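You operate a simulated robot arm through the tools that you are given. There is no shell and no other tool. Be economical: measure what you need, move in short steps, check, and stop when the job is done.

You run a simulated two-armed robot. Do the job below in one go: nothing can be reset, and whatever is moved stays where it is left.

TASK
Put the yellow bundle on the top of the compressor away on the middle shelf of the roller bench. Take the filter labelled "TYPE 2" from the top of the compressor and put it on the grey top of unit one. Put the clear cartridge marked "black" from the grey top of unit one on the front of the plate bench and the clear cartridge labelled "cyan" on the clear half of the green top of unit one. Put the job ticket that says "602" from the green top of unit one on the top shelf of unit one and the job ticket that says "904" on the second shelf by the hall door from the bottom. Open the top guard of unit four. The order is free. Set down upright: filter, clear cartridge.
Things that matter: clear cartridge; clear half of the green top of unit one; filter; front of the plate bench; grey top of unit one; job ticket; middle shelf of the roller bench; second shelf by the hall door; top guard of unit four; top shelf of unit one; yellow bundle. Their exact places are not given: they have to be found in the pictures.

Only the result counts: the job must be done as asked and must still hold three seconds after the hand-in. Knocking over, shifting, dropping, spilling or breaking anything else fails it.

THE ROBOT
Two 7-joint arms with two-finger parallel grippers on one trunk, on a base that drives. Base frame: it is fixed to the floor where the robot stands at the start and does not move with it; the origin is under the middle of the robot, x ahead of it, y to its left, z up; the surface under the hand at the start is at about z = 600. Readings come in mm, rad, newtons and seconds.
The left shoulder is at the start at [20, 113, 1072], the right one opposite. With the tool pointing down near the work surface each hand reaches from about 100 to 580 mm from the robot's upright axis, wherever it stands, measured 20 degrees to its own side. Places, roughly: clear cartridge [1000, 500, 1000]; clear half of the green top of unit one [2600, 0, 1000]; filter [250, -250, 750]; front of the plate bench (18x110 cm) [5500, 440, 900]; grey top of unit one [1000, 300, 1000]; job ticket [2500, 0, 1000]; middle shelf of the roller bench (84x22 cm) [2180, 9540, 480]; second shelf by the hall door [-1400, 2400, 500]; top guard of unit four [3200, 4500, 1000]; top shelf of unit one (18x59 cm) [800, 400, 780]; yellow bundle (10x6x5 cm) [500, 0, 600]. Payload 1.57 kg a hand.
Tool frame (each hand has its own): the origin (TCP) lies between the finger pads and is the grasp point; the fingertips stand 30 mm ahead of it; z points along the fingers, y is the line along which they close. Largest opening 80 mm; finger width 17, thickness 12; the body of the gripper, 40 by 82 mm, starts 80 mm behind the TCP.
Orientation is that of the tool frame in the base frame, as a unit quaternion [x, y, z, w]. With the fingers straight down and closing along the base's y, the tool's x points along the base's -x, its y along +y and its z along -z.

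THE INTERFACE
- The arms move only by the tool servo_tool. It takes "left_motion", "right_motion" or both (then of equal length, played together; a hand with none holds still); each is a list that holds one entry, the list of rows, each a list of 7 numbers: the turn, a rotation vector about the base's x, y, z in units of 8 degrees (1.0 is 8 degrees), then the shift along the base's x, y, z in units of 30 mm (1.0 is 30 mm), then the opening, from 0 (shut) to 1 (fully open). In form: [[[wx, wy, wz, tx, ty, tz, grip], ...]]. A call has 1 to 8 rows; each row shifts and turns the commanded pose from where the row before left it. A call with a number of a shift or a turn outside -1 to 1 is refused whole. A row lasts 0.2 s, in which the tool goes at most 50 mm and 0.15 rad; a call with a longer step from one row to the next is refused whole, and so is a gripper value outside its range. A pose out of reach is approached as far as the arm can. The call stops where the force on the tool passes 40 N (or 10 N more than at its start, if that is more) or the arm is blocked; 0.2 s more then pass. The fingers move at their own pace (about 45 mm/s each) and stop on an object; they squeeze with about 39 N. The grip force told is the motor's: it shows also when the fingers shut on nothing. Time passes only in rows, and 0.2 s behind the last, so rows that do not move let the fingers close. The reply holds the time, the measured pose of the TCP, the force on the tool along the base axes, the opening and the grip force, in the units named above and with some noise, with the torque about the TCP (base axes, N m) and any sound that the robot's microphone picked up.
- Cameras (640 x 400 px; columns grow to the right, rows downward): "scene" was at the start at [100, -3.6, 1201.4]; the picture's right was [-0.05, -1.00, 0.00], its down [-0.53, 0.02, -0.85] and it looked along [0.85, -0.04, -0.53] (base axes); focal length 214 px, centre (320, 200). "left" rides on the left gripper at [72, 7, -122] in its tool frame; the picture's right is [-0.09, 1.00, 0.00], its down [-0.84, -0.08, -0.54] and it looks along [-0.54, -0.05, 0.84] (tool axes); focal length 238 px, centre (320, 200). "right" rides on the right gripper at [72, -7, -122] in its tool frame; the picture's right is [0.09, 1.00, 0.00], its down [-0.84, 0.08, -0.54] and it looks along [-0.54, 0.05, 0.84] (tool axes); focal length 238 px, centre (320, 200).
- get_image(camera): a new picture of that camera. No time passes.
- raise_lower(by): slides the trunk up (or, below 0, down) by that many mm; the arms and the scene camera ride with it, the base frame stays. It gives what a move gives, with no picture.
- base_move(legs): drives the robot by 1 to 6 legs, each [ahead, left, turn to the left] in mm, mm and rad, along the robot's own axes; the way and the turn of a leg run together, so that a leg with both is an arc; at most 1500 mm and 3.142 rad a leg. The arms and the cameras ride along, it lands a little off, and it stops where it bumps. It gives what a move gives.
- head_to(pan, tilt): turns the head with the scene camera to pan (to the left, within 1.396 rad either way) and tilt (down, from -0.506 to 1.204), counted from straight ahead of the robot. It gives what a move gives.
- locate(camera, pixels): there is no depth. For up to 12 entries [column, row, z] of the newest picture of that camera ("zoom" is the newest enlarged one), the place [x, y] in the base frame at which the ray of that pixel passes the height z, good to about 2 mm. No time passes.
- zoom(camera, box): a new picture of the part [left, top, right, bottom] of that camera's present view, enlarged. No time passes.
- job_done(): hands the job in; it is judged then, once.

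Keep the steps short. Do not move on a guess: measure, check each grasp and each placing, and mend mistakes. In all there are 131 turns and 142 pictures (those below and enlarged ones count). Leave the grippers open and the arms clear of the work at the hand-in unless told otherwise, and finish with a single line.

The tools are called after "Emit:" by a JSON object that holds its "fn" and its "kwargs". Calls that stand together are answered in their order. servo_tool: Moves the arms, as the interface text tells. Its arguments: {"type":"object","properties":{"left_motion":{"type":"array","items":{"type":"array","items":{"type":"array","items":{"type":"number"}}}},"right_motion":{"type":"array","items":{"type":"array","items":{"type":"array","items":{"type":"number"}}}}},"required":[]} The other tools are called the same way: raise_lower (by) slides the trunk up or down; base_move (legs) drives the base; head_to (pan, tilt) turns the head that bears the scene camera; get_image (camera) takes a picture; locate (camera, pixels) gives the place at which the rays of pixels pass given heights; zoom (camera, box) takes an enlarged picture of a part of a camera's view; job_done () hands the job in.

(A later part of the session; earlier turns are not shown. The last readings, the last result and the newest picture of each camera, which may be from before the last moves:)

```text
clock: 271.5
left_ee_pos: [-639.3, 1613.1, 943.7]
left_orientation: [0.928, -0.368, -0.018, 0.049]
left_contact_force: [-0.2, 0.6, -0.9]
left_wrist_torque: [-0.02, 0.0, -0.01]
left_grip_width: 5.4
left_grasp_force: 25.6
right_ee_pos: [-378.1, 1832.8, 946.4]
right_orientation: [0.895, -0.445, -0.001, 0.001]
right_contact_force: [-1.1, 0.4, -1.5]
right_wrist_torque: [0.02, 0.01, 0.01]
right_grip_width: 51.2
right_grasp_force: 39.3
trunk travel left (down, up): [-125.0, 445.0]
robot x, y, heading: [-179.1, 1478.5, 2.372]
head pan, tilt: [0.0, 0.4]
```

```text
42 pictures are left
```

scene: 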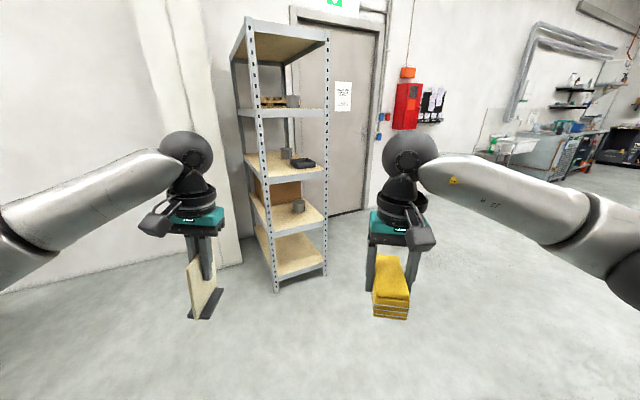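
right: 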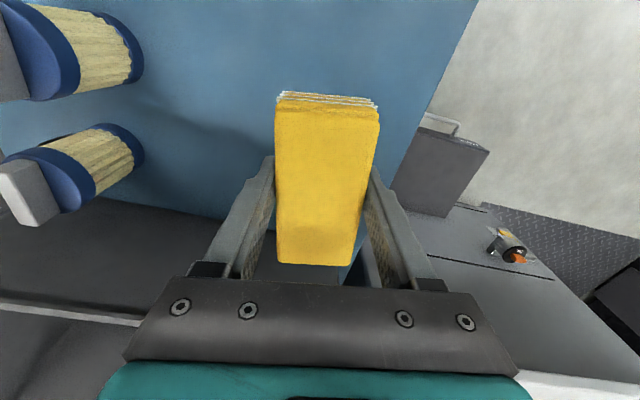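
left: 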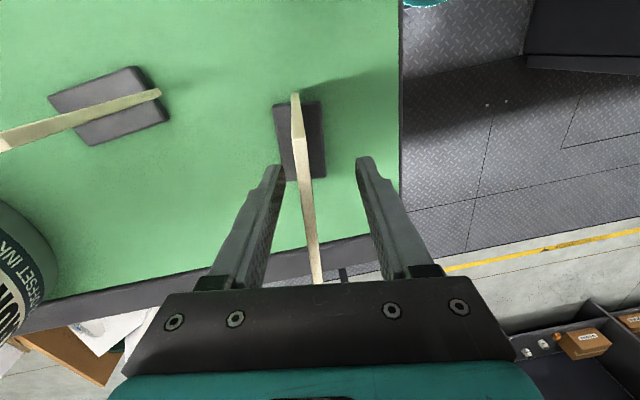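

Emit:
{"fn": "zoom", "kwargs": {"camera": "scene", "box": [215, 90, 345, 300]}}

Emit:
{"fn": "locate", "kwargs": {"camera": "scene", "pixels": [[276, 293, 0], [325, 275, 0], [275, 236, 500], [325, 222, 500], [275, 185, 800], [327, 172, 800], [272, 235, 450], [290, 205, 500]]}}

```text
1.90 times, centred on (280, 195) of scene
```

zoom: 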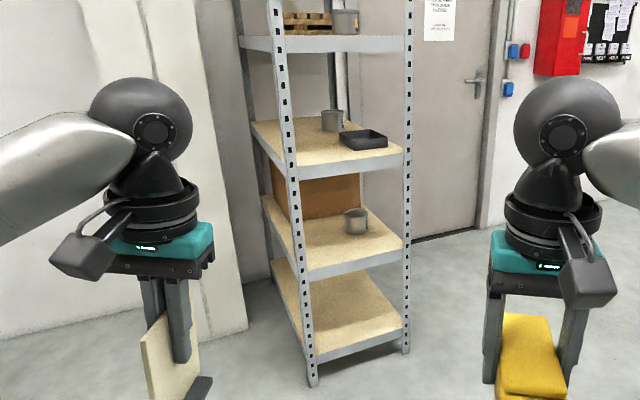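

```text
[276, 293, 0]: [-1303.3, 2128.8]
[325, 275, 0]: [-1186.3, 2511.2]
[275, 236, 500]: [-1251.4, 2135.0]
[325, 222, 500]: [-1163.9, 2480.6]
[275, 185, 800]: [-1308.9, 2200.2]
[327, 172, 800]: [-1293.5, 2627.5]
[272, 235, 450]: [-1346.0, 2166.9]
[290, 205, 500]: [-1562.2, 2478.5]
```

Second shelf from bottom is at about z=475, the third above at ~800: the hand must go in tilted, and the ticket can lie flat (upright isn't required for tickets). I retract the yellow bundle a bit and drive in front of the shelving.

Emit:
{"fn": "servo_tool", "kwargs": {"right_motion": [[[0, 0, 0, 0.7, -0.6, 0, 0], [0, 0, 0, 0.7, -0.6, 0, 0], [0, 0, 0, 0.7, -0.6, 0, 0], [0, 0, 0, 0.7, -0.6, 0, 0]]]}}

Emit:
{"fn": "base_move", "kwargs": {"legs": [[906, -157, 0], [0, 0, 0.475]]}}

Emit:
{"fn": "head_to", "kwargs": {"pan": 0.1, "tilt": 0.85}}

Emit:
{"fn": "get_image", "kwargs": {"camera": "scene"}}

```text
clock: 272.5
left_ee_pos: [-640.2, 1615.0, 944.2]
left_orientation: [0.928, -0.368, -0.018, 0.049]
left_contact_force: [-0.5, 0.0, -0.6]
left_wrist_torque: [0.01, 0.02, 0.02]
left_grip_width: 5.3
left_grasp_force: 25.0
right_ee_pos: [-295.3, 1761.6, 946.6]
right_orientation: [0.895, -0.446, 0.0, 0.001]
right_contact_force: [-0.1, 0.1, -1.5]
right_wrist_torque: [0.02, 0.01, -0.03]
right_grip_width: 51.4
right_grasp_force: 39.0
trunk travel left (down, up): [-125.0, 445.0]
robot x, y, heading: [-180.3, 1472.7, 2.369]
head pan, tilt: [0.0, 0.4]
```

```text
clock: 278.7
left_ee_pos: [-1199.1, 2136.7, 943.7]
left_orientation: [0.989, -0.137, -0.004, 0.052]
left_contact_force: [0.2, 0.2, -1.4]
left_wrist_torque: [0.0, -0.02, 0.01]
left_grip_width: 5.6
left_grasp_force: 26.0
right_ee_pos: [-960.6, 2425.6, 946.0]
right_orientation: [0.975, -0.221, -0.001, 0.001]
right_contact_force: [0.0, 0.1, -1.1]
right_wrist_torque: [0.02, -0.02, 0.02]
right_grip_width: 51.5
right_grasp_force: 39.0
trunk travel left (down, up): [-125.0, 445.0]
robot x, y, heading: [-728.3, 2226.9, 2.853]
head pan, tilt: [0.0, 0.4]
```

```text
clock: 279.6
left_ee_pos: [-1198.7, 2136.1, 943.6]
left_orientation: [0.989, -0.136, -0.004, 0.053]
left_contact_force: [-0.1, 0.4, -0.5]
left_wrist_torque: [0.04, 0.02, 0.01]
left_grip_width: 5.5
left_grasp_force: 25.5
right_ee_pos: [-961.4, 2425.7, 946.4]
right_orientation: [0.976, -0.22, 0.0, 0.001]
right_contact_force: [0.0, 0.4, -1.1]
right_wrist_torque: [0.01, 0.0, 0.03]
right_grip_width: 51.5
right_grasp_force: 39.1
trunk travel left (down, up): [-125.0, 445.0]
robot x, y, heading: [-732.0, 2225.1, 2.851]
head pan, tilt: [0.099, 0.85]
```

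```text
40 pictures are left
```

scene: 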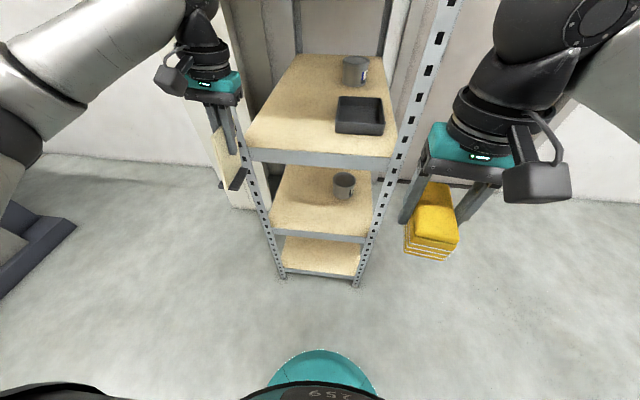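

Emit:
{"fn": "locate", "kwargs": {"camera": "scene", "pixels": [[283, 278, 0], [355, 286, 0], [273, 228, 475], [364, 236, 475], [344, 198, 475], [320, 185, 475], [250, 147, 820], [392, 157, 820], [286, 168, 475], [320, 232, 475]]}}

Emit:
{"fn": "zoom", "kwargs": {"camera": "scene", "box": [230, 120, 410, 290]}}

```text
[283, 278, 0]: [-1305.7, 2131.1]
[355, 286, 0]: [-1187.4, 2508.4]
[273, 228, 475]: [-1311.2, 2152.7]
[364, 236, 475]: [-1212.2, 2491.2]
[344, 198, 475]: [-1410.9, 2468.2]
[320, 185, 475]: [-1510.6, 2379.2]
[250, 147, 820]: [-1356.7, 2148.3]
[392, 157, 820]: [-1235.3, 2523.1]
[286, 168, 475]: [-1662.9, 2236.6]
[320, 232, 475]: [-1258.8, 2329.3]
```

```text
2.35 times, centred on (320, 205) of scene
```

zoom: 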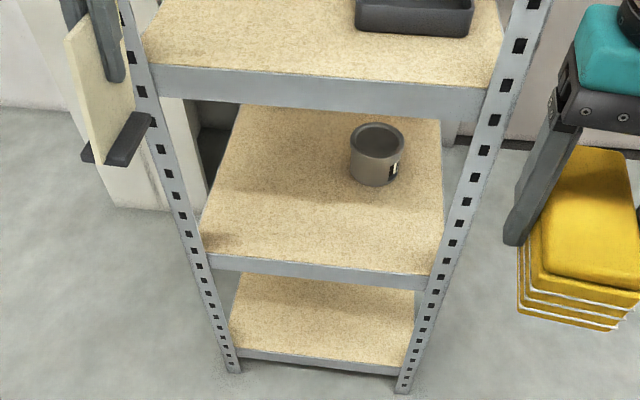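

I back off 250 mm, lower the trunk fully, and turn the left hand +90° (also levelling its 6° tilt).

Emit:
{"fn": "base_move", "kwargs": {"legs": [[-250, 0, 0]]}}

Emit:
{"fn": "raise_lower", "kwargs": {"by": -125}}

Emit:
{"fn": "servo_tool", "kwargs": {"left_motion": [[[0.37, -0.08, 0.85, 0.6, -0.1, 0, 0], [0.37, -0.08, 0.85, 0.6, -0.1, 0, 0], [0, 0, 0.94, 0.6, -0.1, 0, 0], [0, 0, 0.94, 0, 0, 0, 0], [0, 0, 0.94, 0, 0, 0, 0], [0, 0, 0.94, 0, 0, 0, 0], [0, 0, 0.94, 0, 0, 0, 0], [0, 0, 0.94, 0, 0, 0, 0]]]}}

Emit:
{"fn": "servo_tool", "kwargs": {"left_motion": [[[0, 0, 0.94, 0, 0, 0, 0], [0, 0, 0.94, 0, 0, 0, 0], [0, 0, 0.94, 0, 0, 0, 0], [0, 0, 0.94, 0, 0, 0, 0]]]}}

```text
clock: 281.4
left_ee_pos: [-960.8, 2063.2, 943.4]
left_orientation: [0.99, -0.132, -0.005, 0.053]
left_contact_force: [-0.5, -0.1, -1.3]
left_wrist_torque: [0.03, 0.0, 0.0]
left_grip_width: 5.7
left_grasp_force: 26.2
right_ee_pos: [-725.0, 2354.6, 946.1]
right_orientation: [0.977, -0.215, 0.0, 0.0]
right_contact_force: [0.5, -0.1, -1.2]
right_wrist_torque: [0.0, -0.01, 0.0]
right_grip_width: 51.1
right_grasp_force: 39.2
trunk travel left (down, up): [-125.0, 445.0]
robot x, y, heading: [-489.3, 2152.4, 2.86]
head pan, tilt: [0.099, 0.85]
```

```text
clock: 283.0
left_ee_pos: [-960.3, 2062.6, 818.7]
left_orientation: [0.99, -0.132, -0.004, 0.052]
left_contact_force: [-0.3, 0.0, -0.7]
left_wrist_torque: [-0.03, 0.0, -0.02]
left_grip_width: 5.7
left_grasp_force: 25.3
right_ee_pos: [-724.5, 2353.3, 821.9]
right_orientation: [0.976, -0.216, -0.001, 0.001]
right_contact_force: [-0.2, -0.1, -1.4]
right_wrist_torque: [-0.01, -0.01, -0.02]
right_grip_width: 51.1
right_grasp_force: 38.7
trunk travel left (down, up): [0.0, 570.0]
robot x, y, heading: [-490.2, 2156.3, 2.857]
head pan, tilt: [0.099, 0.85]
```

```text
clock: 284.8
left_ee_pos: [-906.8, 2052.8, 818.6]
left_orientation: [0.928, 0.372, 0.005, -0.003]
left_contact_force: [0.4, 0.5, -0.9]
left_wrist_torque: [-0.03, 0.01, 0.0]
left_grip_width: 5.6
left_grasp_force: 24.7
right_ee_pos: [-725.3, 2353.9, 821.2]
right_orientation: [0.977, -0.215, 0.0, 0.0]
right_contact_force: [-0.2, 0.3, -0.7]
right_wrist_torque: [-0.01, -0.02, -0.01]
right_grip_width: 51.3
right_grasp_force: 38.7
trunk travel left (down, up): [0.0, 570.0]
robot x, y, heading: [-494.0, 2156.1, 2.858]
head pan, tilt: [0.099, 0.85]
```

```text
clock: 285.8
left_ee_pos: [-907.0, 2052.3, 819.2]
left_orientation: [0.799, 0.601, 0.005, -0.003]
left_contact_force: [0.6, -0.7, -1.0]
left_wrist_torque: [-0.02, -0.03, 0.01]
left_grip_width: 5.6
left_grasp_force: 25.4
right_ee_pos: [-726.0, 2353.6, 821.1]
right_orientation: [0.976, -0.216, 0.0, 0.001]
right_contact_force: [0.6, 0.4, -1.8]
right_wrist_torque: [0.0, -0.01, 0.0]
right_grip_width: 51.5
right_grasp_force: 38.9
trunk travel left (down, up): [0.0, 570.0]
robot x, y, heading: [-492.9, 2161.0, 2.858]
head pan, tilt: [0.099, 0.85]
```

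Level, y axis pointing back to the robot. Now I pitch the fingers forward 55°, lowering a little.

Emit:
{"fn": "servo_tool", "kwargs": {"left_motion": [[[0.274, 0.94, 0, 0, 0, -0.5, 0], [0.274, 0.94, 0, 0, 0, -0.5, 0], [0.274, 0.94, 0, 0, 0, -0.5, 0], [0.274, 0.94, 0, 0, 0, -0.5, 0], [0.274, 0.94, 0, 0, 0, -0.5, 0], [0.274, 0.94, 0, 0, 0, -0.5, 0], [0.274, 0.94, 0, 0, 0, -0.5, 0]]]}}

Emit:
{"fn": "get_image", "kwargs": {"camera": "scene"}}

```text
clock: 287.4
left_ee_pos: [-919.3, 2053.2, 707.7]
left_orientation: [0.713, 0.529, -0.272, -0.372]
left_contact_force: [1.2, 0.4, -0.8]
left_wrist_torque: [-0.03, -0.03, -0.03]
left_grip_width: 5.5
left_grasp_force: 25.5
left hand out of reach, approached as far as the arm can: row 6
right_ee_pos: [-725.7, 2354.2, 821.2]
right_orientation: [0.977, -0.215, 0.0, 0.002]
right_contact_force: [-0.2, -0.7, -0.8]
right_wrist_torque: [-0.02, 0.01, 0.02]
right_grip_width: 51.5
right_grasp_force: 39.0
trunk travel left (down, up): [0.0, 570.0]
robot x, y, heading: [-493.6, 2157.3, 2.857]
head pan, tilt: [0.099, 0.85]
```

```text
38 pictures are left
```

scene: 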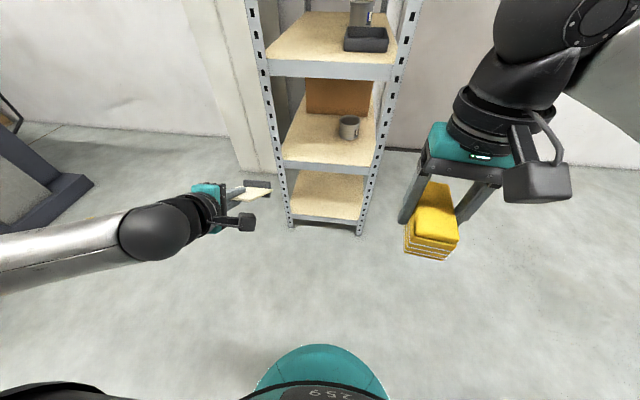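

Pose is right (fingers 35° below horizontal). I lower the left hand to shelf height in front of the shelf, and move the yellow bundle back and to the right, clear of the shelving.

Emit:
{"fn": "servo_tool", "kwargs": {"left_motion": [[[0, 0, 0, 0, 0, -0.9, 0], [0, 0, 0, 0, 0, -0.9, 0], [0, 0, 0, 0, 0, -0.9, 0], [0, 0, 0, 0, 0, -0.9, 0], [0, 0, 0, 0, 0, -0.85, 0]]], "right_motion": [[[0, 0, 0, 0.75, 0.6, 0, 0], [0, 0, 0, 0.75, 0.6, 0, 0], [0, 0, 0, 0.75, 0.6, 0, 0], [0, 0, 0, 0.2, 0.9, 0, 0], [0, 0, 0, 0.2, 0.9, 0, 0]]]}}

```text
clock: 288.6
left_ee_pos: [-919.4, 2053.4, 576.2]
left_orientation: [0.713, 0.53, -0.273, -0.37]
left_contact_force: [-0.4, -0.4, -0.5]
left_wrist_torque: [-0.02, -0.05, 0.01]
left_grip_width: 5.6
left_grasp_force: 25.7
right_ee_pos: [-647.5, 2462.6, 820.9]
right_orientation: [0.976, -0.216, 0.0, 0.001]
right_contact_force: [-0.3, -0.8, -1.3]
right_wrist_torque: [0.04, 0.0, 0.0]
right_grip_width: 51.3
right_grasp_force: 39.5
trunk travel left (down, up): [0.0, 570.0]
robot x, y, heading: [-489.6, 2156.7, 2.854]
head pan, tilt: [0.099, 0.85]
```

Emit:
{"fn": "base_move", "kwargs": {"legs": [[300, -80, 0]]}}

Emit:
{"fn": "get_image", "kwargs": {"camera": "scene"}}

```text
clock: 290.7
left_ee_pos: [-1186.5, 2214.4, 576.8]
left_orientation: [0.713, 0.529, -0.273, -0.371]
left_contact_force: [-0.5, 0.1, -0.2]
left_wrist_torque: [-0.02, 0.01, 0.01]
left_grip_width: 5.5
left_grasp_force: 25.7
right_ee_pos: [-912.5, 2623.6, 821.0]
right_orientation: [0.976, -0.216, 0.0, 0.0]
right_contact_force: [0.1, -1.3, -1.4]
right_wrist_torque: [-0.02, -0.01, 0.0]
right_grip_width: 51.3
right_grasp_force: 39.0
trunk travel left (down, up): [0.0, 570.0]
robot x, y, heading: [-755.8, 2315.4, 2.857]
head pan, tilt: [0.099, 0.85]
```

```text
37 pictures are left
```

scene: 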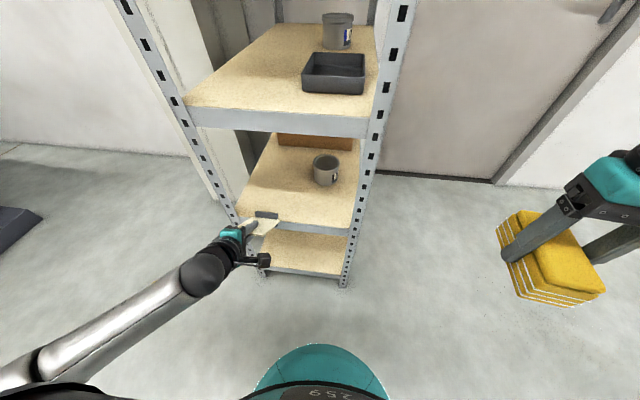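

Foot is just at the shelf edge and above the lip. I go in 165 mm.

Emit:
{"fn": "base_move", "kwargs": {"legs": [[165, 0, 0]]}}

Emit:
{"fn": "zoom", "kwargs": {"camera": "scene", "box": [160, 120, 420, 300]}}

Emit:
{"fn": "get_image", "kwargs": {"camera": "left"}}

```text
clock: 292.1
left_ee_pos: [-1340.6, 2259.5, 576.5]
left_orientation: [0.712, 0.53, -0.273, -0.37]
left_contact_force: [0.4, -1.3, -1.5]
left_wrist_torque: [-0.04, -0.06, 0.01]
left_grip_width: 5.8
left_grasp_force: 25.6
right_ee_pos: [-1065.8, 2668.7, 821.1]
right_orientation: [0.976, -0.216, 0.0, 0.001]
right_contact_force: [-0.4, -0.8, -1.8]
right_wrist_torque: [0.01, -0.02, 0.02]
right_grip_width: 51.2
right_grasp_force: 38.7
trunk travel left (down, up): [0.0, 570.0]
robot x, y, heading: [-910.3, 2362.0, 2.861]
head pan, tilt: [0.099, 0.85]
```

```text
2.22 times, centred on (290, 210) of scene
```

zoom: 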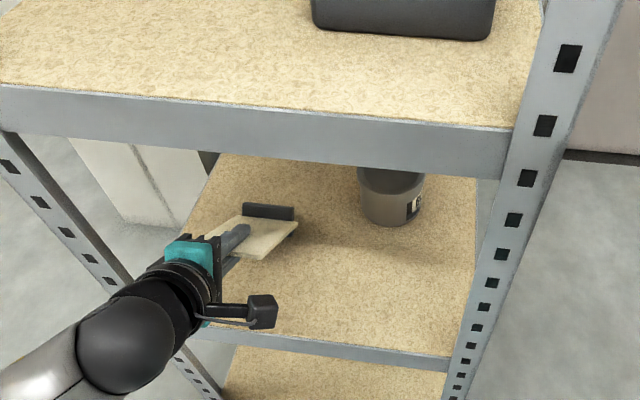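

```text
35 pictures are left
```

left: 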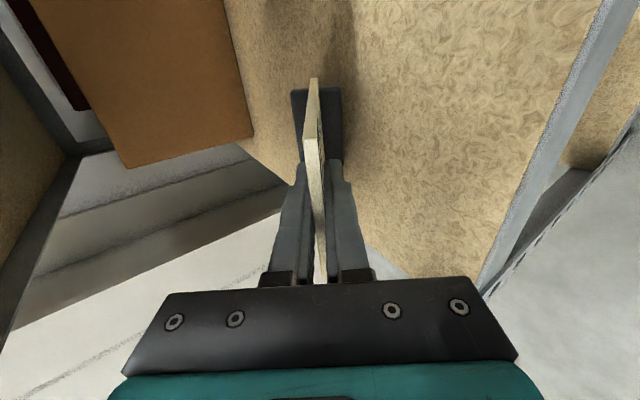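

Nicely over the shelf. I lower to contact.

Emit:
{"fn": "servo_tool", "kwargs": {"left_motion": [[[0, 0, 0, 0, 0, -0.5, 0], [0, 0, 0, 0, 0, -0.3, 0], [0, 0, 0, 0, 0, -0.15, 0], [0, 0, 0, 0, 0, 0, 0]]]}}

Emit:
{"fn": "servo_tool", "kwargs": {"left_motion": [[[0, 0, 0, 0, 0, -0.2, 0], [0, 0, 0, 0, 0, 0, 0]]]}}

```text
clock: 292.9
left_ee_pos: [-1346.6, 2263.9, 566.4]
left_orientation: [0.707, 0.52, -0.282, -0.388]
left_contact_force: [-2.0, 1.7, 20.0]
left_wrist_torque: [0.15, 1.62, -0.03]
left_grip_width: 6.2
left_grasp_force: 25.7
right_ee_pos: [-1066.7, 2667.8, 820.7]
right_orientation: [0.976, -0.216, -0.001, 0.002]
right_contact_force: [0.8, -0.3, -0.7]
right_wrist_torque: [-0.03, -0.01, -0.02]
right_grip_width: 50.9
right_grasp_force: 39.2
trunk travel left (down, up): [0.0, 570.0]
robot x, y, heading: [-911.0, 2359.2, 2.86]
head pan, tilt: [0.099, 0.85]
stopped in row 3 (left hand): the force on the tool passed its limit at 42 N (the readings are from after the stop); the commanded pose is now the measured one
```

```text
clock: 293.4
left_ee_pos: [-1348.5, 2263.6, 564.1]
left_orientation: [0.706, 0.516, -0.285, -0.393]
left_contact_force: [-3.5, 1.1, 16.5]
left_wrist_torque: [0.02, 1.35, -0.07]
left_grip_width: 5.8
left_grasp_force: 25.4
right_ee_pos: [-1066.9, 2668.8, 820.8]
right_orientation: [0.976, -0.216, -0.001, 0.001]
right_contact_force: [0.5, -0.7, -1.6]
right_wrist_torque: [0.02, -0.01, 0.02]
right_grip_width: 51.3
right_grasp_force: 39.0
trunk travel left (down, up): [0.0, 570.0]
robot x, y, heading: [-912.8, 2363.4, 2.858]
head pan, tilt: [0.099, 0.85]
stopped in row 2 (left hand): the force on the tool passed its limit at 41 N (the readings are from after the stop); the commanded pose is now the measured one
```

Contact. To let it lie down gently, I lift 6 mm, flatten the hand by 20° while sinking to keep the foot near the shelf.

Emit:
{"fn": "servo_tool", "kwargs": {"left_motion": [[[0, 0, 0, 0, 0, 0.25, 0], [0.23, 0.8, 0, 0, 0, -0.2, 0], [0.23, 0.8, 0, 0, 0, -0.3, 0], [0.23, 0.8, 0, 0, 0, -0.3, 0], [0, 0, 0, 0, 0, 0, 0]]]}}

Emit:
{"fn": "zoom", "kwargs": {"camera": "scene", "box": [160, 120, 420, 300]}}

```text
clock: 294.6
left_ee_pos: [-1343.2, 2262.2, 540.9]
left_orientation: [0.631, 0.462, -0.37, -0.501]
left_contact_force: [0.1, 0.1, -0.6]
left_wrist_torque: [-0.02, -0.03, 0.04]
left_grip_width: 5.4
left_grasp_force: 25.6
right_ee_pos: [-1067.3, 2667.0, 822.1]
right_orientation: [0.976, -0.216, 0.002, 0.001]
right_contact_force: [-0.3, -0.6, -2.4]
right_wrist_torque: [0.03, -0.02, -0.03]
right_grip_width: 51.4
right_grasp_force: 39.3
trunk travel left (down, up): [0.0, 570.0]
robot x, y, heading: [-911.6, 2359.3, 2.861]
head pan, tilt: [0.099, 0.85]
```

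```text
2.22 times, centred on (290, 210) of scene
```

zoom: 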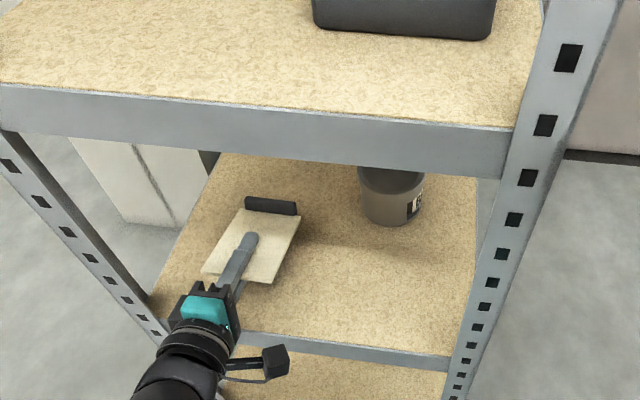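

Emit:
{"fn": "servo_tool", "kwargs": {"left_motion": [[[0, 0, 0, 0, 0, -0.25, 0], [0, 0, 0, 0, 0, 0, 0.15], [0, 0, 0, 0, 0, 0, 0.3], [0, 0, 0, 0, 0, 0, 0.3], [0, 0, 0, 0, 0, 0, 0.3]]]}}

Emit:
{"fn": "get_image", "kwargs": {"camera": "left"}}

```text
clock: 295.8
left_ee_pos: [-1345.8, 2263.5, 534.9]
left_orientation: [0.631, 0.462, -0.37, -0.502]
left_contact_force: [0.5, 0.0, -0.8]
left_wrist_torque: [0.03, -0.01, 0.0]
left_grip_width: 24.2
left_grasp_force: 0.1
right_ee_pos: [-1068.1, 2667.8, 820.8]
right_orientation: [0.977, -0.215, -0.001, 0.001]
right_contact_force: [-0.8, -0.2, -1.6]
right_wrist_torque: [-0.01, -0.03, 0.0]
right_grip_width: 51.4
right_grasp_force: 39.3
trunk travel left (down, up): [0.0, 570.0]
robot x, y, heading: [-911.0, 2357.3, 2.856]
head pan, tilt: [0.099, 0.85]
```

```text
33 pictures are left
```

left: 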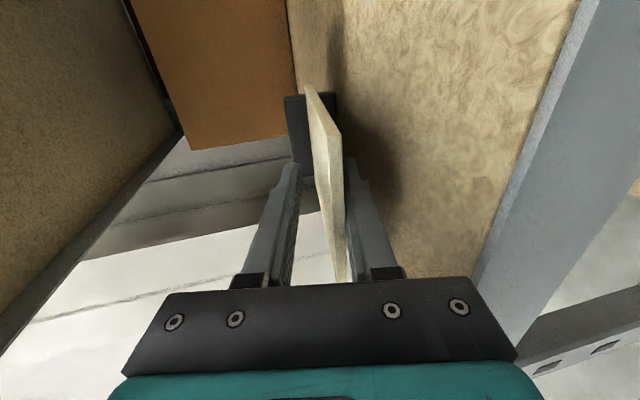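

The card lies on the lower finger with its foot on the shelf. I withdraw straight back.

Emit:
{"fn": "servo_tool", "kwargs": {"left_motion": [[[0, 0, 0, 0.9, -0.28, 0, 0.35], [0, 0, 0, 0.95, -0.29, 0, 0.35], [0, 0, 0, 0.95, -0.29, 0, 0.35], [0, 0, 0, 0.95, -0.29, 0, 0.35], [0, 0, 0, 0.95, -0.29, 0, 0.35], [0, 0, 0, 0.95, -0.29, 0, 0.35]]]}}

Emit:
{"fn": "get_image", "kwargs": {"camera": "scene"}}

```text
clock: 297.1
left_ee_pos: [-1175.0, 2210.6, 535.6]
left_orientation: [0.631, 0.462, -0.37, -0.501]
left_contact_force: [0.1, 0.0, -0.5]
left_wrist_torque: [0.01, -0.01, -0.01]
left_grip_width: 27.9
left_grasp_force: 0.1
right_ee_pos: [-1067.0, 2668.4, 822.2]
right_orientation: [0.976, -0.216, -0.001, 0.001]
right_contact_force: [-0.6, -0.4, -1.2]
right_wrist_torque: [-0.02, -0.03, 0.0]
right_grip_width: 51.3
right_grasp_force: 39.0
trunk travel left (down, up): [0.0, 570.0]
robot x, y, heading: [-909.0, 2360.0, 2.859]
head pan, tilt: [0.099, 0.85]
```

```text
32 pictures are left
```

scene: 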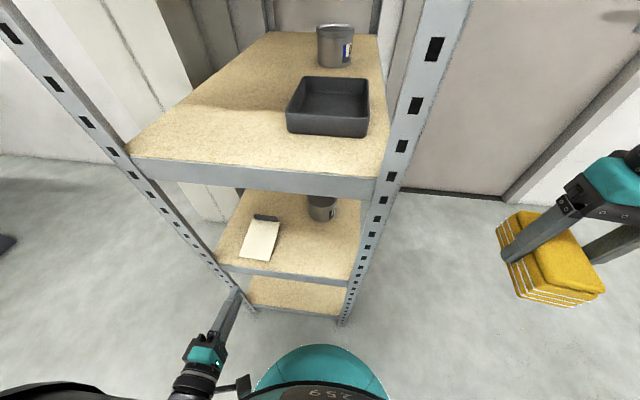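

Ticket 904 lies flat on the second shelf from the bottom. I back away, restore the left hand to pointing down, raise the trunk, and drive along the front of the units toward unit four / roller bench.

Emit:
{"fn": "base_move", "kwargs": {"legs": [[-320, 0, 0]]}}

Emit:
{"fn": "servo_tool", "kwargs": {"left_motion": [[[-0.27, -0.94, 0, 0, 0, 1, 1], [-0.27, -0.94, 0, 0, 0, 1, 1], [-0.27, -0.94, 0, 0, 0, 1, 1], [-0.27, -0.94, 0, 0, 0, 1, 1], [-0.27, -0.94, 0, 0, 0, 1, 1], [-0.27, -0.94, 0, 0, 0, 1, 1], [-0.27, -0.94, 0, 0, 0, 1, 1], [-0.27, -0.94, 0, 0, 0, 1, 1]]]}}

Emit:
{"fn": "raise_lower", "kwargs": {"by": 225}}

Emit:
{"fn": "base_move", "kwargs": {"legs": [[0, 0, -1.797], [1100, 0, 0], [1050, 0, 0]]}}

Emit:
{"fn": "head_to", "kwargs": {"pan": 0.1, "tilt": 0.3}}

Emit:
{"fn": "get_image", "kwargs": {"camera": "scene"}}

```text
clock: 299.3
left_ee_pos: [-867.0, 2122.7, 534.9]
left_orientation: [0.631, 0.462, -0.37, -0.501]
left_contact_force: [-0.2, 0.3, -0.3]
left_wrist_torque: [0.0, -0.03, 0.01]
left_grip_width: 27.8
left_grasp_force: 0.0
right_ee_pos: [-760.2, 2578.0, 820.5]
right_orientation: [0.977, -0.214, 0.001, 0.001]
right_contact_force: [-0.4, 0.4, -1.9]
right_wrist_torque: [0.02, -0.03, 0.0]
right_grip_width: 51.2
right_grasp_force: 39.1
trunk travel left (down, up): [0.0, 570.0]
robot x, y, heading: [-604.3, 2272.1, 2.862]
head pan, tilt: [0.099, 0.85]
```

```text
clock: 301.1
left_ee_pos: [-926.3, 2090.0, 643.8]
left_orientation: [0.795, 0.593, -0.068, -0.108]
left_contact_force: [-0.2, -0.9, 1.1]
left_wrist_torque: [0.0, 0.01, -0.01]
left_grip_width: 80.1
left_grasp_force: 0.1
left hand out of reach, approached as far as the arm can: row 3, 4, 5, 6, 7
right_ee_pos: [-760.1, 2577.5, 822.3]
right_orientation: [0.977, -0.214, 0.0, 0.001]
right_contact_force: [0.6, -0.1, -2.2]
right_wrist_torque: [0.02, 0.02, -0.01]
right_grip_width: 51.2
right_grasp_force: 38.7
trunk travel left (down, up): [0.0, 570.0]
robot x, y, heading: [-602.8, 2272.6, 2.864]
head pan, tilt: [0.099, 0.85]
```

```text
clock: 303.5
left_ee_pos: [-926.7, 2088.2, 867.0]
left_orientation: [0.796, 0.592, -0.068, -0.107]
left_contact_force: [0.1, -0.4, 0.2]
left_wrist_torque: [0.0, 0.0, 0.0]
left_grip_width: 80.1
left_grasp_force: 0.1
right_ee_pos: [-762.4, 2578.5, 1045.4]
right_orientation: [0.977, -0.213, 0.0, 0.0]
right_contact_force: [0.2, -0.5, -1.3]
right_wrist_torque: [0.03, -0.03, 0.01]
right_grip_width: 51.2
right_grasp_force: 39.1
trunk travel left (down, up): [-225.0, 345.0]
robot x, y, heading: [-600.9, 2272.8, 2.861]
head pan, tilt: [0.099, 0.85]
```

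```text
clock: 318.4
left_ee_pos: [349.0, 4481.2, 868.7]
left_orientation: [0.957, -0.259, 0.043, -0.119]
left_contact_force: [0.0, -0.1, 0.3]
left_wrist_torque: [-0.01, 0.0, 0.0]
left_grip_width: 79.8
left_grasp_force: 0.2
right_ee_pos: [785.0, 4205.2, 1046.0]
right_orientation: [-0.435, 0.901, 0.0, -0.002]
right_contact_force: [-0.1, 0.0, -1.8]
right_wrist_torque: [-0.01, 0.02, -0.03]
right_grip_width: 51.4
right_grasp_force: 38.8
trunk travel left (down, up): [-225.0, 345.0]
robot x, y, heading: [450.6, 4123.7, 1.053]
head pan, tilt: [0.099, 0.85]
```

```text
clock: 319.4
left_ee_pos: [349.8, 4480.5, 867.9]
left_orientation: [0.957, -0.259, 0.043, -0.119]
left_contact_force: [-0.1, -0.7, -0.6]
left_wrist_torque: [0.0, 0.02, 0.0]
left_grip_width: 80.1
left_grasp_force: 0.0
right_ee_pos: [784.3, 4203.5, 1047.2]
right_orientation: [-0.434, 0.901, 0.0, -0.001]
right_contact_force: [0.2, 0.4, -1.7]
right_wrist_torque: [0.01, 0.0, -0.04]
right_grip_width: 51.3
right_grasp_force: 39.7
trunk travel left (down, up): [-225.0, 345.0]
robot x, y, heading: [453.2, 4123.7, 1.057]
head pan, tilt: [0.099, 0.3]
```

```text
31 pictures are left
```

scene: 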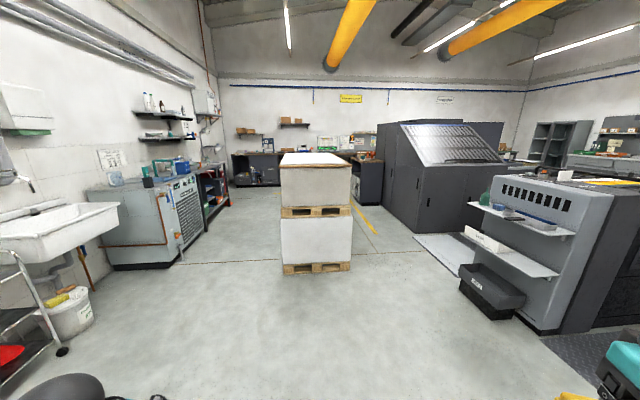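

Emit:
{"fn": "zoom", "kwargs": {"camera": "scene", "box": [220, 90, 400, 220]}}

Emit:
{"fn": "locate", "kwargs": {"camera": "scene", "pixels": [[284, 274, 0], [350, 270, 0], [180, 264, 0], [60, 350, 0], [425, 232, 0], [255, 187, 0], [375, 205, 0], [545, 333, 0], [460, 280, 0]]}}

Emit:
{"fn": "head_to", "kwargs": {"pan": -0.6, "tilt": 0.45}}

Emit:
{"fn": "get_image", "kwargs": {"camera": "scene"}}

```text
3.08 times, centred on (310, 155) of scene
```

zoom: 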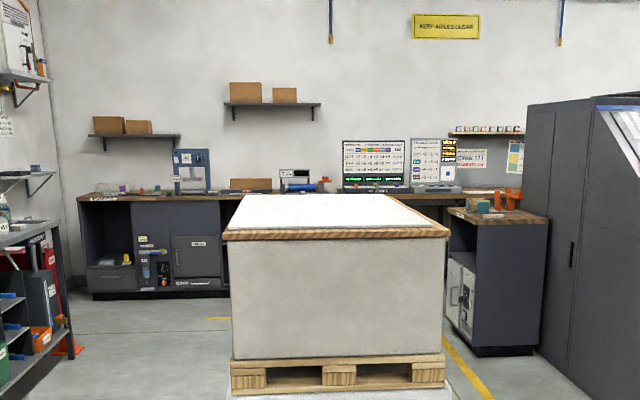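

```text
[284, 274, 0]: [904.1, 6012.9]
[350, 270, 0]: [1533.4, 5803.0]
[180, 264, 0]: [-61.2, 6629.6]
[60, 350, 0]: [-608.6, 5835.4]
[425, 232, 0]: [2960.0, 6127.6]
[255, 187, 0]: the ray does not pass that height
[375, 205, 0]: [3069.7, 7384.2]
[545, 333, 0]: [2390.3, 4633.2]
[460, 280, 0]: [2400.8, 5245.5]
```

```text
clock: 320.4
left_ee_pos: [347.4, 4480.1, 868.8]
left_orientation: [0.957, -0.26, 0.042, -0.12]
left_contact_force: [-1.1, 0.0, -0.1]
left_wrist_torque: [0.0, 0.02, 0.04]
left_grip_width: 79.9
left_grasp_force: 0.0
right_ee_pos: [784.9, 4204.8, 1046.0]
right_orientation: [-0.434, 0.901, 0.0, -0.001]
right_contact_force: [-0.7, 0.7, -0.8]
right_wrist_torque: [-0.03, 0.01, -0.03]
right_grip_width: 51.3
right_grasp_force: 38.9
trunk travel left (down, up): [-225.0, 345.0]
robot x, y, heading: [451.9, 4129.2, 1.051]
head pan, tilt: [-0.6, 0.45]
```

```text
29 pictures are left
```

scene: 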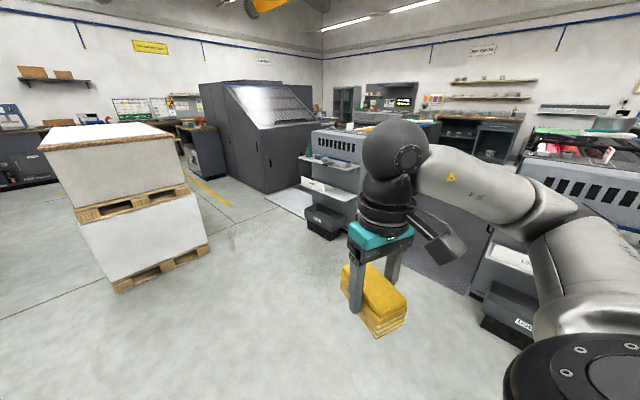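

The roller bench is behind the pallet stack at the far wall. I drive round the pallet's right side through the open lane, in legs, and look.

Emit:
{"fn": "base_move", "kwargs": {"legs": [[0, 0, -0.442], [1490, 0, 0], [0, 0, 0.64], [1480, 0, 0]]}}

Emit:
{"fn": "base_move", "kwargs": {"legs": [[0, 0, 0.43], [1100, 0, 0], [900, 0, 0], [0, 0, -0.39]]}}

Emit:
{"fn": "head_to", "kwargs": {"pan": 0.0, "tilt": 0.6}}

Emit:
{"fn": "get_image", "kwargs": {"camera": "scene"}}

```text
clock: 337.8
left_ee_pos: [1973.9, 6707.2, 868.7]
left_orientation: [0.978, -0.168, 0.031, -0.123]
left_contact_force: [0.5, 0.7, 0.4]
left_wrist_torque: [0.01, -0.02, 0.01]
left_grip_width: 80.2
left_grasp_force: 0.1
right_ee_pos: [2453.8, 6517.5, 1044.8]
right_orientation: [-0.517, 0.856, 0.0, -0.002]
right_contact_force: [-0.3, -0.1, -2.2]
right_wrist_torque: [-0.02, -0.01, -0.05]
right_grip_width: 51.2
right_grasp_force: 38.6
trunk travel left (down, up): [-225.0, 345.0]
robot x, y, heading: [2143.5, 6375.8, 1.24]
head pan, tilt: [-0.6, 0.45]
```

```text
clock: 340.4
left_ee_pos: [1857.9, 6659.7, 867.2]
left_orientation: [0.992, 0.031, 0.015, -0.12]
left_contact_force: [11.3, -2.0, 4.5]
left_wrist_torque: [0.08, 1.08, 0.15]
left_grip_width: 79.7
left_grasp_force: 0.1
right_ee_pos: [2365.0, 6686.2, 1045.4]
right_orientation: [-0.686, 0.728, 0.0, -0.003]
right_contact_force: [0.8, 1.2, -2.0]
right_wrist_torque: [0.02, -0.02, -0.01]
right_grip_width: 51.3
right_grasp_force: 38.2
trunk travel left (down, up): [-225.0, 345.0]
robot x, y, heading: [2138.5, 6432.8, 1.666]
head pan, tilt: [-0.6, 0.45]
stopped in leg 2: the force on the tool passed its limit at 75 N (the readings are from after the stop); the commanded pose is now the measured one
```

```text
clock: 341.4
left_ee_pos: [1857.5, 6658.7, 867.6]
left_orientation: [0.992, 0.032, 0.013, -0.119]
left_contact_force: [20.3, 0.3, 4.9]
left_wrist_torque: [0.02, 1.77, 0.13]
left_grip_width: 80.1
left_grasp_force: 0.1
right_ee_pos: [2365.8, 6685.0, 1044.5]
right_orientation: [-0.686, 0.728, 0.001, -0.002]
right_contact_force: [0.2, -0.3, -1.3]
right_wrist_torque: [-0.03, 0.02, 0.0]
right_grip_width: 51.3
right_grasp_force: 38.7
trunk travel left (down, up): [-225.0, 345.0]
robot x, y, heading: [2134.9, 6430.4, 1.664]
head pan, tilt: [0.0, 0.6]
```

```text
28 pictures are left
```

scene: 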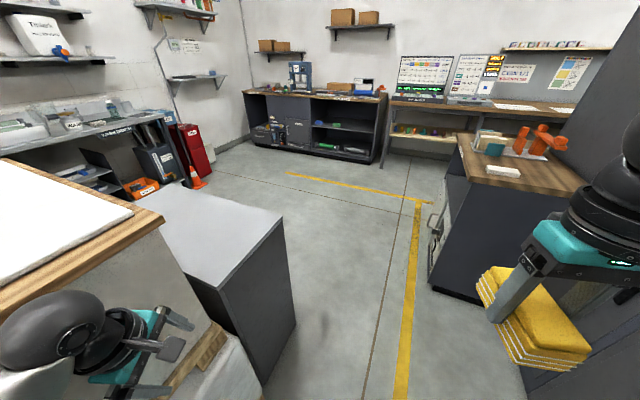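

The left hand touched the pallet stack (now resting at 20 N). I move the base right to free it, tuck the left hand in and raise it, and measure the lane.

Emit:
{"fn": "locate", "kwargs": {"camera": "scene", "pixels": [[296, 322, 0], [264, 385, 0], [428, 290, 0], [372, 163, 0], [250, 140, 0], [318, 152, 100], [372, 133, 480], [315, 125, 480], [383, 100, 900]]}}

Emit:
{"fn": "base_move", "kwargs": {"legs": [[0, -130, 0]]}}

Emit:
{"fn": "servo_tool", "kwargs": {"left_motion": [[[0, 0, 0, 0.8, -0.3, 0.6, 1], [0, 0, 0, 0.8, -0.3, 0.6, 1], [0, 0, 0, 0.8, -0.3, 0.6, 1], [0, 0, 0, 0.8, -0.3, 0.6, 1], [0, 0, 0, 0, 0, 0.8, 1], [0, 0, 0, 0, 0, 0.8, 1]]]}}

Emit:
{"fn": "zoom", "kwargs": {"camera": "scene", "box": [140, 60, 480, 272]}}

```text
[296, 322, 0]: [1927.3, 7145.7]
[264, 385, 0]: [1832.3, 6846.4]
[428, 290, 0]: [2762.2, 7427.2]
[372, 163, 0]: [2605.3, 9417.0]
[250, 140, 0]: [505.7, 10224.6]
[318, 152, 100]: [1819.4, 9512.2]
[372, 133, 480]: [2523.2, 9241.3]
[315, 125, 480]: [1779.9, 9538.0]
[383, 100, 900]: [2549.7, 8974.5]
```

```text
clock: 342.6
left_ee_pos: [1984.9, 6671.4, 866.3]
left_orientation: [0.992, 0.033, 0.012, -0.12]
left_contact_force: [0.4, 0.4, 0.5]
left_wrist_torque: [0.01, -0.02, 0.0]
left_grip_width: 80.0
left_grasp_force: 0.0
right_ee_pos: [2493.4, 6698.8, 1046.2]
right_orientation: [-0.685, 0.728, 0.001, -0.003]
right_contact_force: [0.7, 0.4, -0.8]
right_wrist_torque: [0.02, 0.01, -0.01]
right_grip_width: 51.1
right_grasp_force: 39.1
trunk travel left (down, up): [-225.0, 345.0]
robot x, y, heading: [2264.4, 6439.2, 1.663]
head pan, tilt: [0.0, 0.6]
```

```text
clock: 344.1
left_ee_pos: [2054.4, 6719.3, 953.9]
left_orientation: [0.992, 0.034, 0.014, -0.118]
left_contact_force: [-0.4, -0.3, 0.1]
left_wrist_torque: [0.01, -0.02, 0.01]
left_grip_width: 80.0
left_grasp_force: 0.0
left hand out of reach, approached as far as the arm can: row 1, 2, 3, 4, 5
right_ee_pos: [2492.2, 6699.5, 1046.0]
right_orientation: [-0.686, 0.728, 0.0, -0.001]
right_contact_force: [0.4, -0.6, -1.2]
right_wrist_torque: [-0.01, 0.01, 0.0]
right_grip_width: 51.3
right_grasp_force: 39.1
trunk travel left (down, up): [-225.0, 345.0]
robot x, y, heading: [2265.7, 6441.9, 1.669]
head pan, tilt: [0.0, 0.6]
```

```text
1.88 times, centred on (310, 166) of scene
```

zoom: 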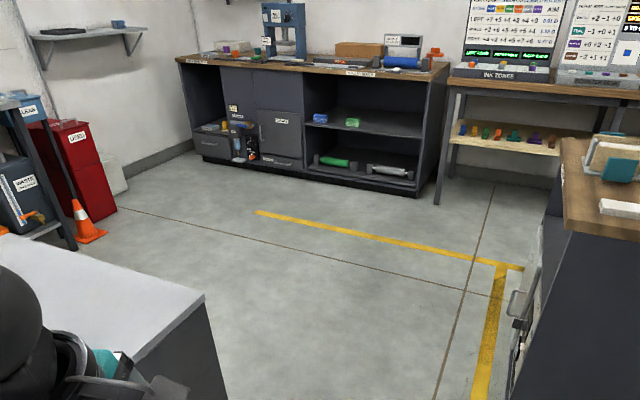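

Lane is about 800 mm wide. I drive on to about 1 m in front of the roller bench.

Emit:
{"fn": "base_move", "kwargs": {"legs": [[0, 0, -0.1], [1000, 0, 0], [900, 0, 0], [0, 0, -0.32]]}}

Emit:
{"fn": "head_to", "kwargs": {"pan": 0.1, "tilt": 0.75}}

Emit:
{"fn": "get_image", "kwargs": {"camera": "scene"}}

```text
clock: 346.1
left_ee_pos: [2098.3, 6825.7, 955.5]
left_orientation: [0.993, -0.014, 0.013, -0.115]
left_contact_force: [-0.5, 0.2, 0.3]
left_wrist_torque: [-0.06, -0.03, -0.01]
left_grip_width: 79.8
left_grasp_force: 0.1
right_ee_pos: [2533.4, 6761.5, 1043.1]
right_orientation: [-0.65, 0.76, 0.006, -0.005]
right_contact_force: [-0.2, 0.4, -1.4]
right_wrist_torque: [0.02, 0.02, 0.0]
right_grip_width: 51.4
right_grasp_force: 38.7
trunk travel left (down, up): [-225.0, 345.0]
robot x, y, heading: [2268.4, 6531.1, 1.571]
head pan, tilt: [0.0, 0.6]
stopped in leg 2: the robot was blocked; the commanded pose is now the measured one
```

```text
clock: 346.8
left_ee_pos: [2098.7, 6825.6, 957.0]
left_orientation: [0.993, -0.013, 0.013, -0.117]
left_contact_force: [-0.7, 0.7, -0.3]
left_wrist_torque: [-0.03, 0.0, -0.04]
left_grip_width: 79.9
left_grasp_force: 0.1
right_ee_pos: [2534.4, 6762.8, 1044.3]
right_orientation: [-0.651, 0.759, 0.007, -0.005]
right_contact_force: [-0.8, 0.2, -1.2]
right_wrist_torque: [-0.02, -0.03, -0.01]
right_grip_width: 51.2
right_grasp_force: 39.0
trunk travel left (down, up): [-225.0, 345.0]
robot x, y, heading: [2267.4, 6533.3, 1.565]
head pan, tilt: [0.099, 0.75]
```

```text
26 pictures are left
```

scene: 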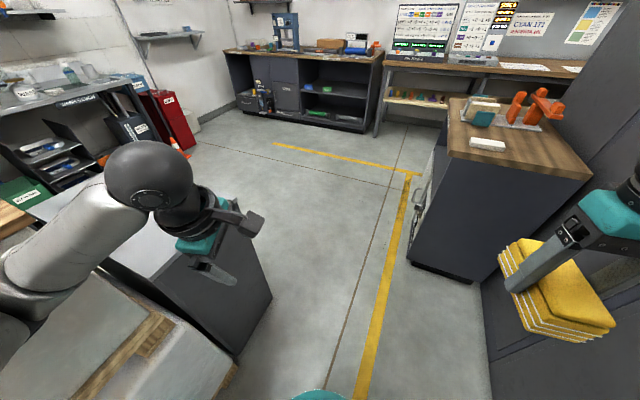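

Probably the left elbow touched the stack. I raise the trunk 340 mm so the elbows pass above, shift right 100 mm, and drive on.

Emit:
{"fn": "base_move", "kwargs": {"legs": [[-60, -100, 0]]}}

Emit:
{"fn": "raise_lower", "kwargs": {"by": 340}}

Emit:
{"fn": "base_move", "kwargs": {"legs": [[950, 60, 0], [950, 30, 0], [0, 0, -0.32]]}}

Emit:
{"fn": "get_image", "kwargs": {"camera": "scene"}}

```text
clock: 348.1
left_ee_pos: [2184.2, 6772.0, 951.8]
left_orientation: [0.993, -0.012, 0.02, -0.113]
left_contact_force: [-0.2, -0.1, -0.1]
left_wrist_torque: [0.01, 0.03, 0.0]
left_grip_width: 80.1
left_grasp_force: 0.0
right_ee_pos: [2618.3, 6709.7, 1046.8]
right_orientation: [-0.651, 0.759, 0.0, -0.001]
right_contact_force: [-0.5, -0.4, -2.1]
right_wrist_torque: [0.02, 0.02, -0.03]
right_grip_width: 51.4
right_grasp_force: 39.1
trunk travel left (down, up): [-225.0, 345.0]
robot x, y, heading: [2366.6, 6472.9, 1.569]
head pan, tilt: [0.099, 0.75]
```

```text
clock: 351.4
left_ee_pos: [2185.1, 6771.2, 1290.6]
left_orientation: [0.993, -0.012, 0.02, -0.113]
left_contact_force: [0.3, -0.5, 0.4]
left_wrist_torque: [0.04, -0.02, 0.0]
left_grip_width: 79.8
left_grasp_force: 0.1
right_ee_pos: [2617.4, 6711.2, 1385.5]
right_orientation: [-0.651, 0.759, 0.0, -0.001]
right_contact_force: [0.7, 0.3, -1.8]
right_wrist_torque: [0.02, -0.01, 0.04]
right_grip_width: 51.1
right_grasp_force: 38.9
trunk travel left (down, up): [-565.0, 5.0]
robot x, y, heading: [2365.6, 6478.8, 1.562]
head pan, tilt: [0.099, 0.75]
```

```text
clock: 361.9
left_ee_pos: [2168.3, 8711.2, 1291.5]
left_orientation: [0.981, -0.158, 0.035, -0.109]
left_contact_force: [-0.5, -0.6, 0.0]
left_wrist_torque: [0.0, 0.02, 0.01]
left_grip_width: 79.9
left_grasp_force: 0.1
right_ee_pos: [2566.4, 8527.2, 1385.6]
right_orientation: [-0.532, 0.847, 0.001, -0.001]
right_contact_force: [-0.2, -0.7, -1.7]
right_wrist_torque: [-0.02, 0.04, -0.01]
right_grip_width: 51.4
right_grasp_force: 39.1
trunk travel left (down, up): [-565.0, 5.0]
robot x, y, heading: [2255.4, 8373.2, 1.278]
head pan, tilt: [0.099, 0.75]
```

```text
25 pictures are left
```

scene: 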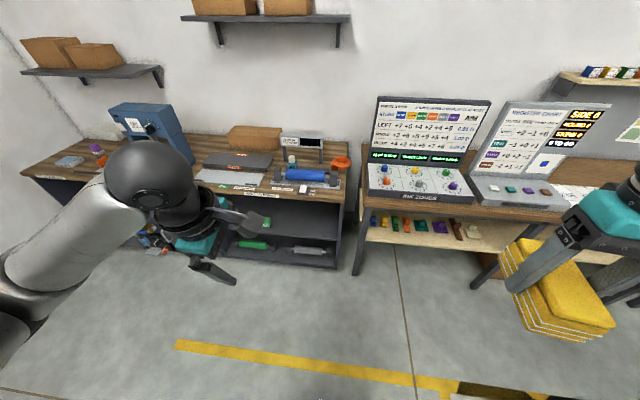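

At the bench. I lower the trunk fully and turn/pitch the right hand (as I did with the left) so the bundle's long side lies crosswise, then look.

Emit:
{"fn": "raise_lower", "kwargs": {"by": -565}}

Emit:
{"fn": "servo_tool", "kwargs": {"right_motion": [[[0, 0, -0.92, -0.14, 0.69, 0, 0], [0, 0, -0.92, -0.14, 0.69, 0, 0], [0, 0, -0.92, -0.14, 0.69, 0, 0], [0, 0, -0.92, -0.14, 0.69, 0, 0], [0, 0, -0.92, -0.14, 0.69, 0, 0], [0, 0, -0.92, -0.14, 0.69, 0, 0], [0, 0, -0.92, -0.14, 0.69, 0, 0], [0, 0, -0.92, -0.14, 0.69, 0, 0]]]}}

Emit:
{"fn": "servo_tool", "kwargs": {"right_motion": [[[0, 0, -0.92, 0, 0, 0, 0], [0, 0, -0.92, 0, 0, 0, 0], [0, 0, -0.92, 0, 0, 0, 0], [0.86, -0.26, 0, 0, 0, -0.5, 0], [0.86, -0.26, 0, 0, 0, -0.5, 0], [0.86, -0.26, 0, 0, 0, -0.5, 0], [0.86, -0.26, 0, 0, 0, -0.5, 0], [0.86, -0.26, 0, 0, 0, -0.5, 0]]]}}

Emit:
{"fn": "head_to", "kwargs": {"pan": 0.2, "tilt": 0.5}}

Emit:
{"fn": "get_image", "kwargs": {"camera": "scene"}}

```text
refused: -565 is not a number from -400 to 400
```

```text
clock: 363.7
left_ee_pos: [2166.8, 8710.8, 1290.2]
left_orientation: [0.981, -0.158, 0.036, -0.109]
left_contact_force: [-0.3, 0.1, -0.9]
left_wrist_torque: [-0.04, -0.02, -0.02]
left_grip_width: 79.9
left_grasp_force: 0.0
right_ee_pos: [2532.1, 8692.8, 1385.2]
right_orientation: [-0.047, 0.999, 0.0, -0.001]
right_contact_force: [0.3, 0.4, -0.8]
right_wrist_torque: [-0.01, 0.01, 0.01]
right_grip_width: 51.3
right_grasp_force: 38.9
trunk travel left (down, up): [-565.0, 5.0]
robot x, y, heading: [2254.9, 8374.5, 1.275]
head pan, tilt: [0.099, 0.75]
```

```text
clock: 365.5
left_ee_pos: [2168.3, 8710.2, 1291.3]
left_orientation: [0.981, -0.159, 0.036, -0.108]
left_contact_force: [0.3, -1.5, 0.0]
left_wrist_torque: [0.01, 0.0, -0.01]
left_grip_width: 80.2
left_grasp_force: 0.0
right_ee_pos: [2531.2, 8692.7, 1312.7]
right_orientation: [0.136, 0.941, 0.306, 0.045]
right_contact_force: [-0.6, 0.6, -1.5]
right_wrist_torque: [-0.04, 0.01, -0.01]
right_grip_width: 51.5
right_grasp_force: 38.9
trunk travel left (down, up): [-565.0, 5.0]
robot x, y, heading: [2257.3, 8372.0, 1.273]
head pan, tilt: [0.099, 0.75]
```

```text
clock: 366.3
left_ee_pos: [2167.1, 8710.3, 1290.8]
left_orientation: [0.981, -0.158, 0.037, -0.108]
left_contact_force: [-0.2, 0.8, 1.0]
left_wrist_torque: [-0.01, -0.04, 0.05]
left_grip_width: 79.8
left_grasp_force: 0.0
right_ee_pos: [2531.7, 8693.0, 1310.3]
right_orientation: [0.137, 0.941, 0.306, 0.046]
right_contact_force: [-0.5, 0.5, -0.9]
right_wrist_torque: [0.0, 0.02, 0.03]
right_grip_width: 51.5
right_grasp_force: 39.3
trunk travel left (down, up): [-565.0, 5.0]
robot x, y, heading: [2257.1, 8375.7, 1.275]
head pan, tilt: [0.201, 0.499]
```

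```text
24 pictures are left
```

scene: 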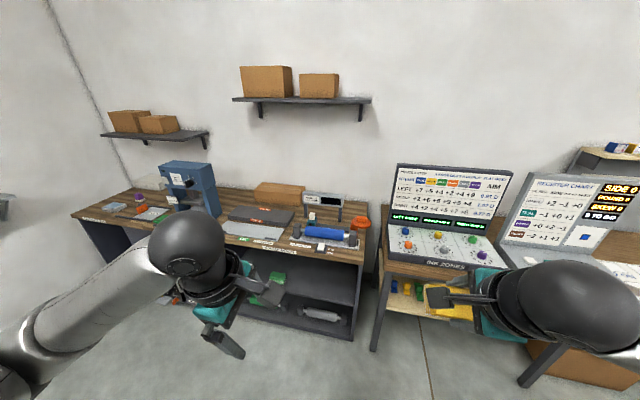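

Emit:
{"fn": "raise_lower", "kwargs": {"by": -400}}

Emit:
{"fn": "raise_lower", "kwargs": {"by": -165}}

Emit:
{"fn": "servo_tool", "kwargs": {"left_motion": [[[0, 0, 0, -0.25, -0.9, 0, 1], [0, 0, 0, -0.25, -0.9, 0, 1], [0, 0, 0, -0.25, -0.9, 0, 1], [0, 0, 0, -0.25, -0.9, 0, 1], [0, 0, 0, 0, 0, 0, 1]]], "right_motion": [[[0.86, -0.26, 0, 0, 0, -0.6, 0], [0.86, -0.26, 0, 0, 0, -0.6, 0], [0, 0, 0, 0, 0, -0.8, 0], [0, 0, 0, 0, 0, -0.8, 0], [0, 0, 0, 0, 0, -0.8, 0]]]}}

Emit:
{"fn": "get_image", "kwargs": {"camera": "scene"}}

```text
clock: 370.1
left_ee_pos: [2167.9, 8710.1, 891.1]
left_orientation: [0.981, -0.157, 0.036, -0.109]
left_contact_force: [-0.4, -0.4, 0.3]
left_wrist_torque: [0.0, -0.02, 0.01]
left_grip_width: 80.1
left_grasp_force: 0.0
right_ee_pos: [2531.6, 8692.5, 910.7]
right_orientation: [0.137, 0.941, 0.305, 0.045]
right_contact_force: [-0.4, -1.2, -2.4]
right_wrist_torque: [0.0, 0.02, 0.04]
right_grip_width: 51.3
right_grasp_force: 38.8
trunk travel left (down, up): [-165.0, 405.0]
robot x, y, heading: [2256.1, 8376.8, 1.275]
head pan, tilt: [0.201, 0.499]
```

```text
clock: 372.0
left_ee_pos: [2166.9, 8710.0, 726.8]
left_orientation: [0.981, -0.158, 0.036, -0.109]
left_contact_force: [-0.3, 0.1, 1.1]
left_wrist_torque: [0.01, 0.01, -0.01]
left_grip_width: 79.9
left_grasp_force: 0.1
right_ee_pos: [2530.8, 8693.9, 745.7]
right_orientation: [0.137, 0.941, 0.306, 0.045]
right_contact_force: [-0.2, -1.0, -1.2]
right_wrist_torque: [-0.02, 0.02, 0.0]
right_grip_width: 51.2
right_grasp_force: 39.1
trunk travel left (down, up): [0.0, 570.0]
robot x, y, heading: [2256.9, 8375.1, 1.282]
head pan, tilt: [0.201, 0.499]
```

```text
clock: 373.2
left_ee_pos: [2163.3, 8709.9, 720.3]
left_orientation: [0.981, -0.157, 0.036, -0.108]
left_contact_force: [0.3, 1.1, 0.5]
left_wrist_torque: [0.0, -0.01, 0.03]
left_grip_width: 80.2
left_grasp_force: 0.1
left hand out of reach, approached as far as the arm can: row 1, 2, 3, 4
right_ee_pos: [2548.8, 8706.9, 710.5]
right_orientation: [0.13, 0.897, 0.418, 0.061]
right_contact_force: [0.4, -0.5, -1.6]
right_wrist_torque: [-0.02, 0.0, 0.03]
right_grip_width: 51.0
right_grasp_force: 39.2
right hand out of reach, approached as far as the arm can: row 2, 3, 4, 5
trunk travel left (down, up): [0.0, 570.0]
robot x, y, heading: [2254.1, 8376.5, 1.281]
head pan, tilt: [0.201, 0.499]
```

```text
23 pictures are left
```

scene: 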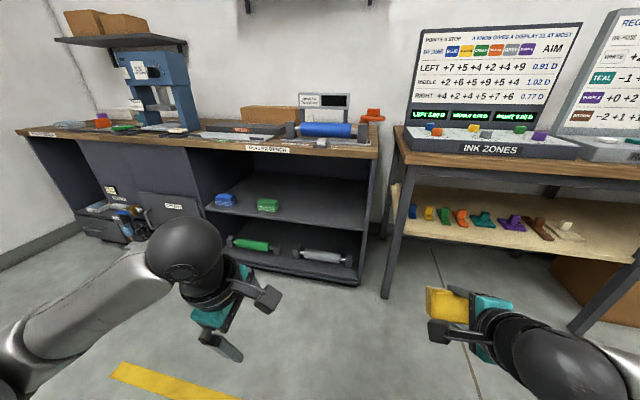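

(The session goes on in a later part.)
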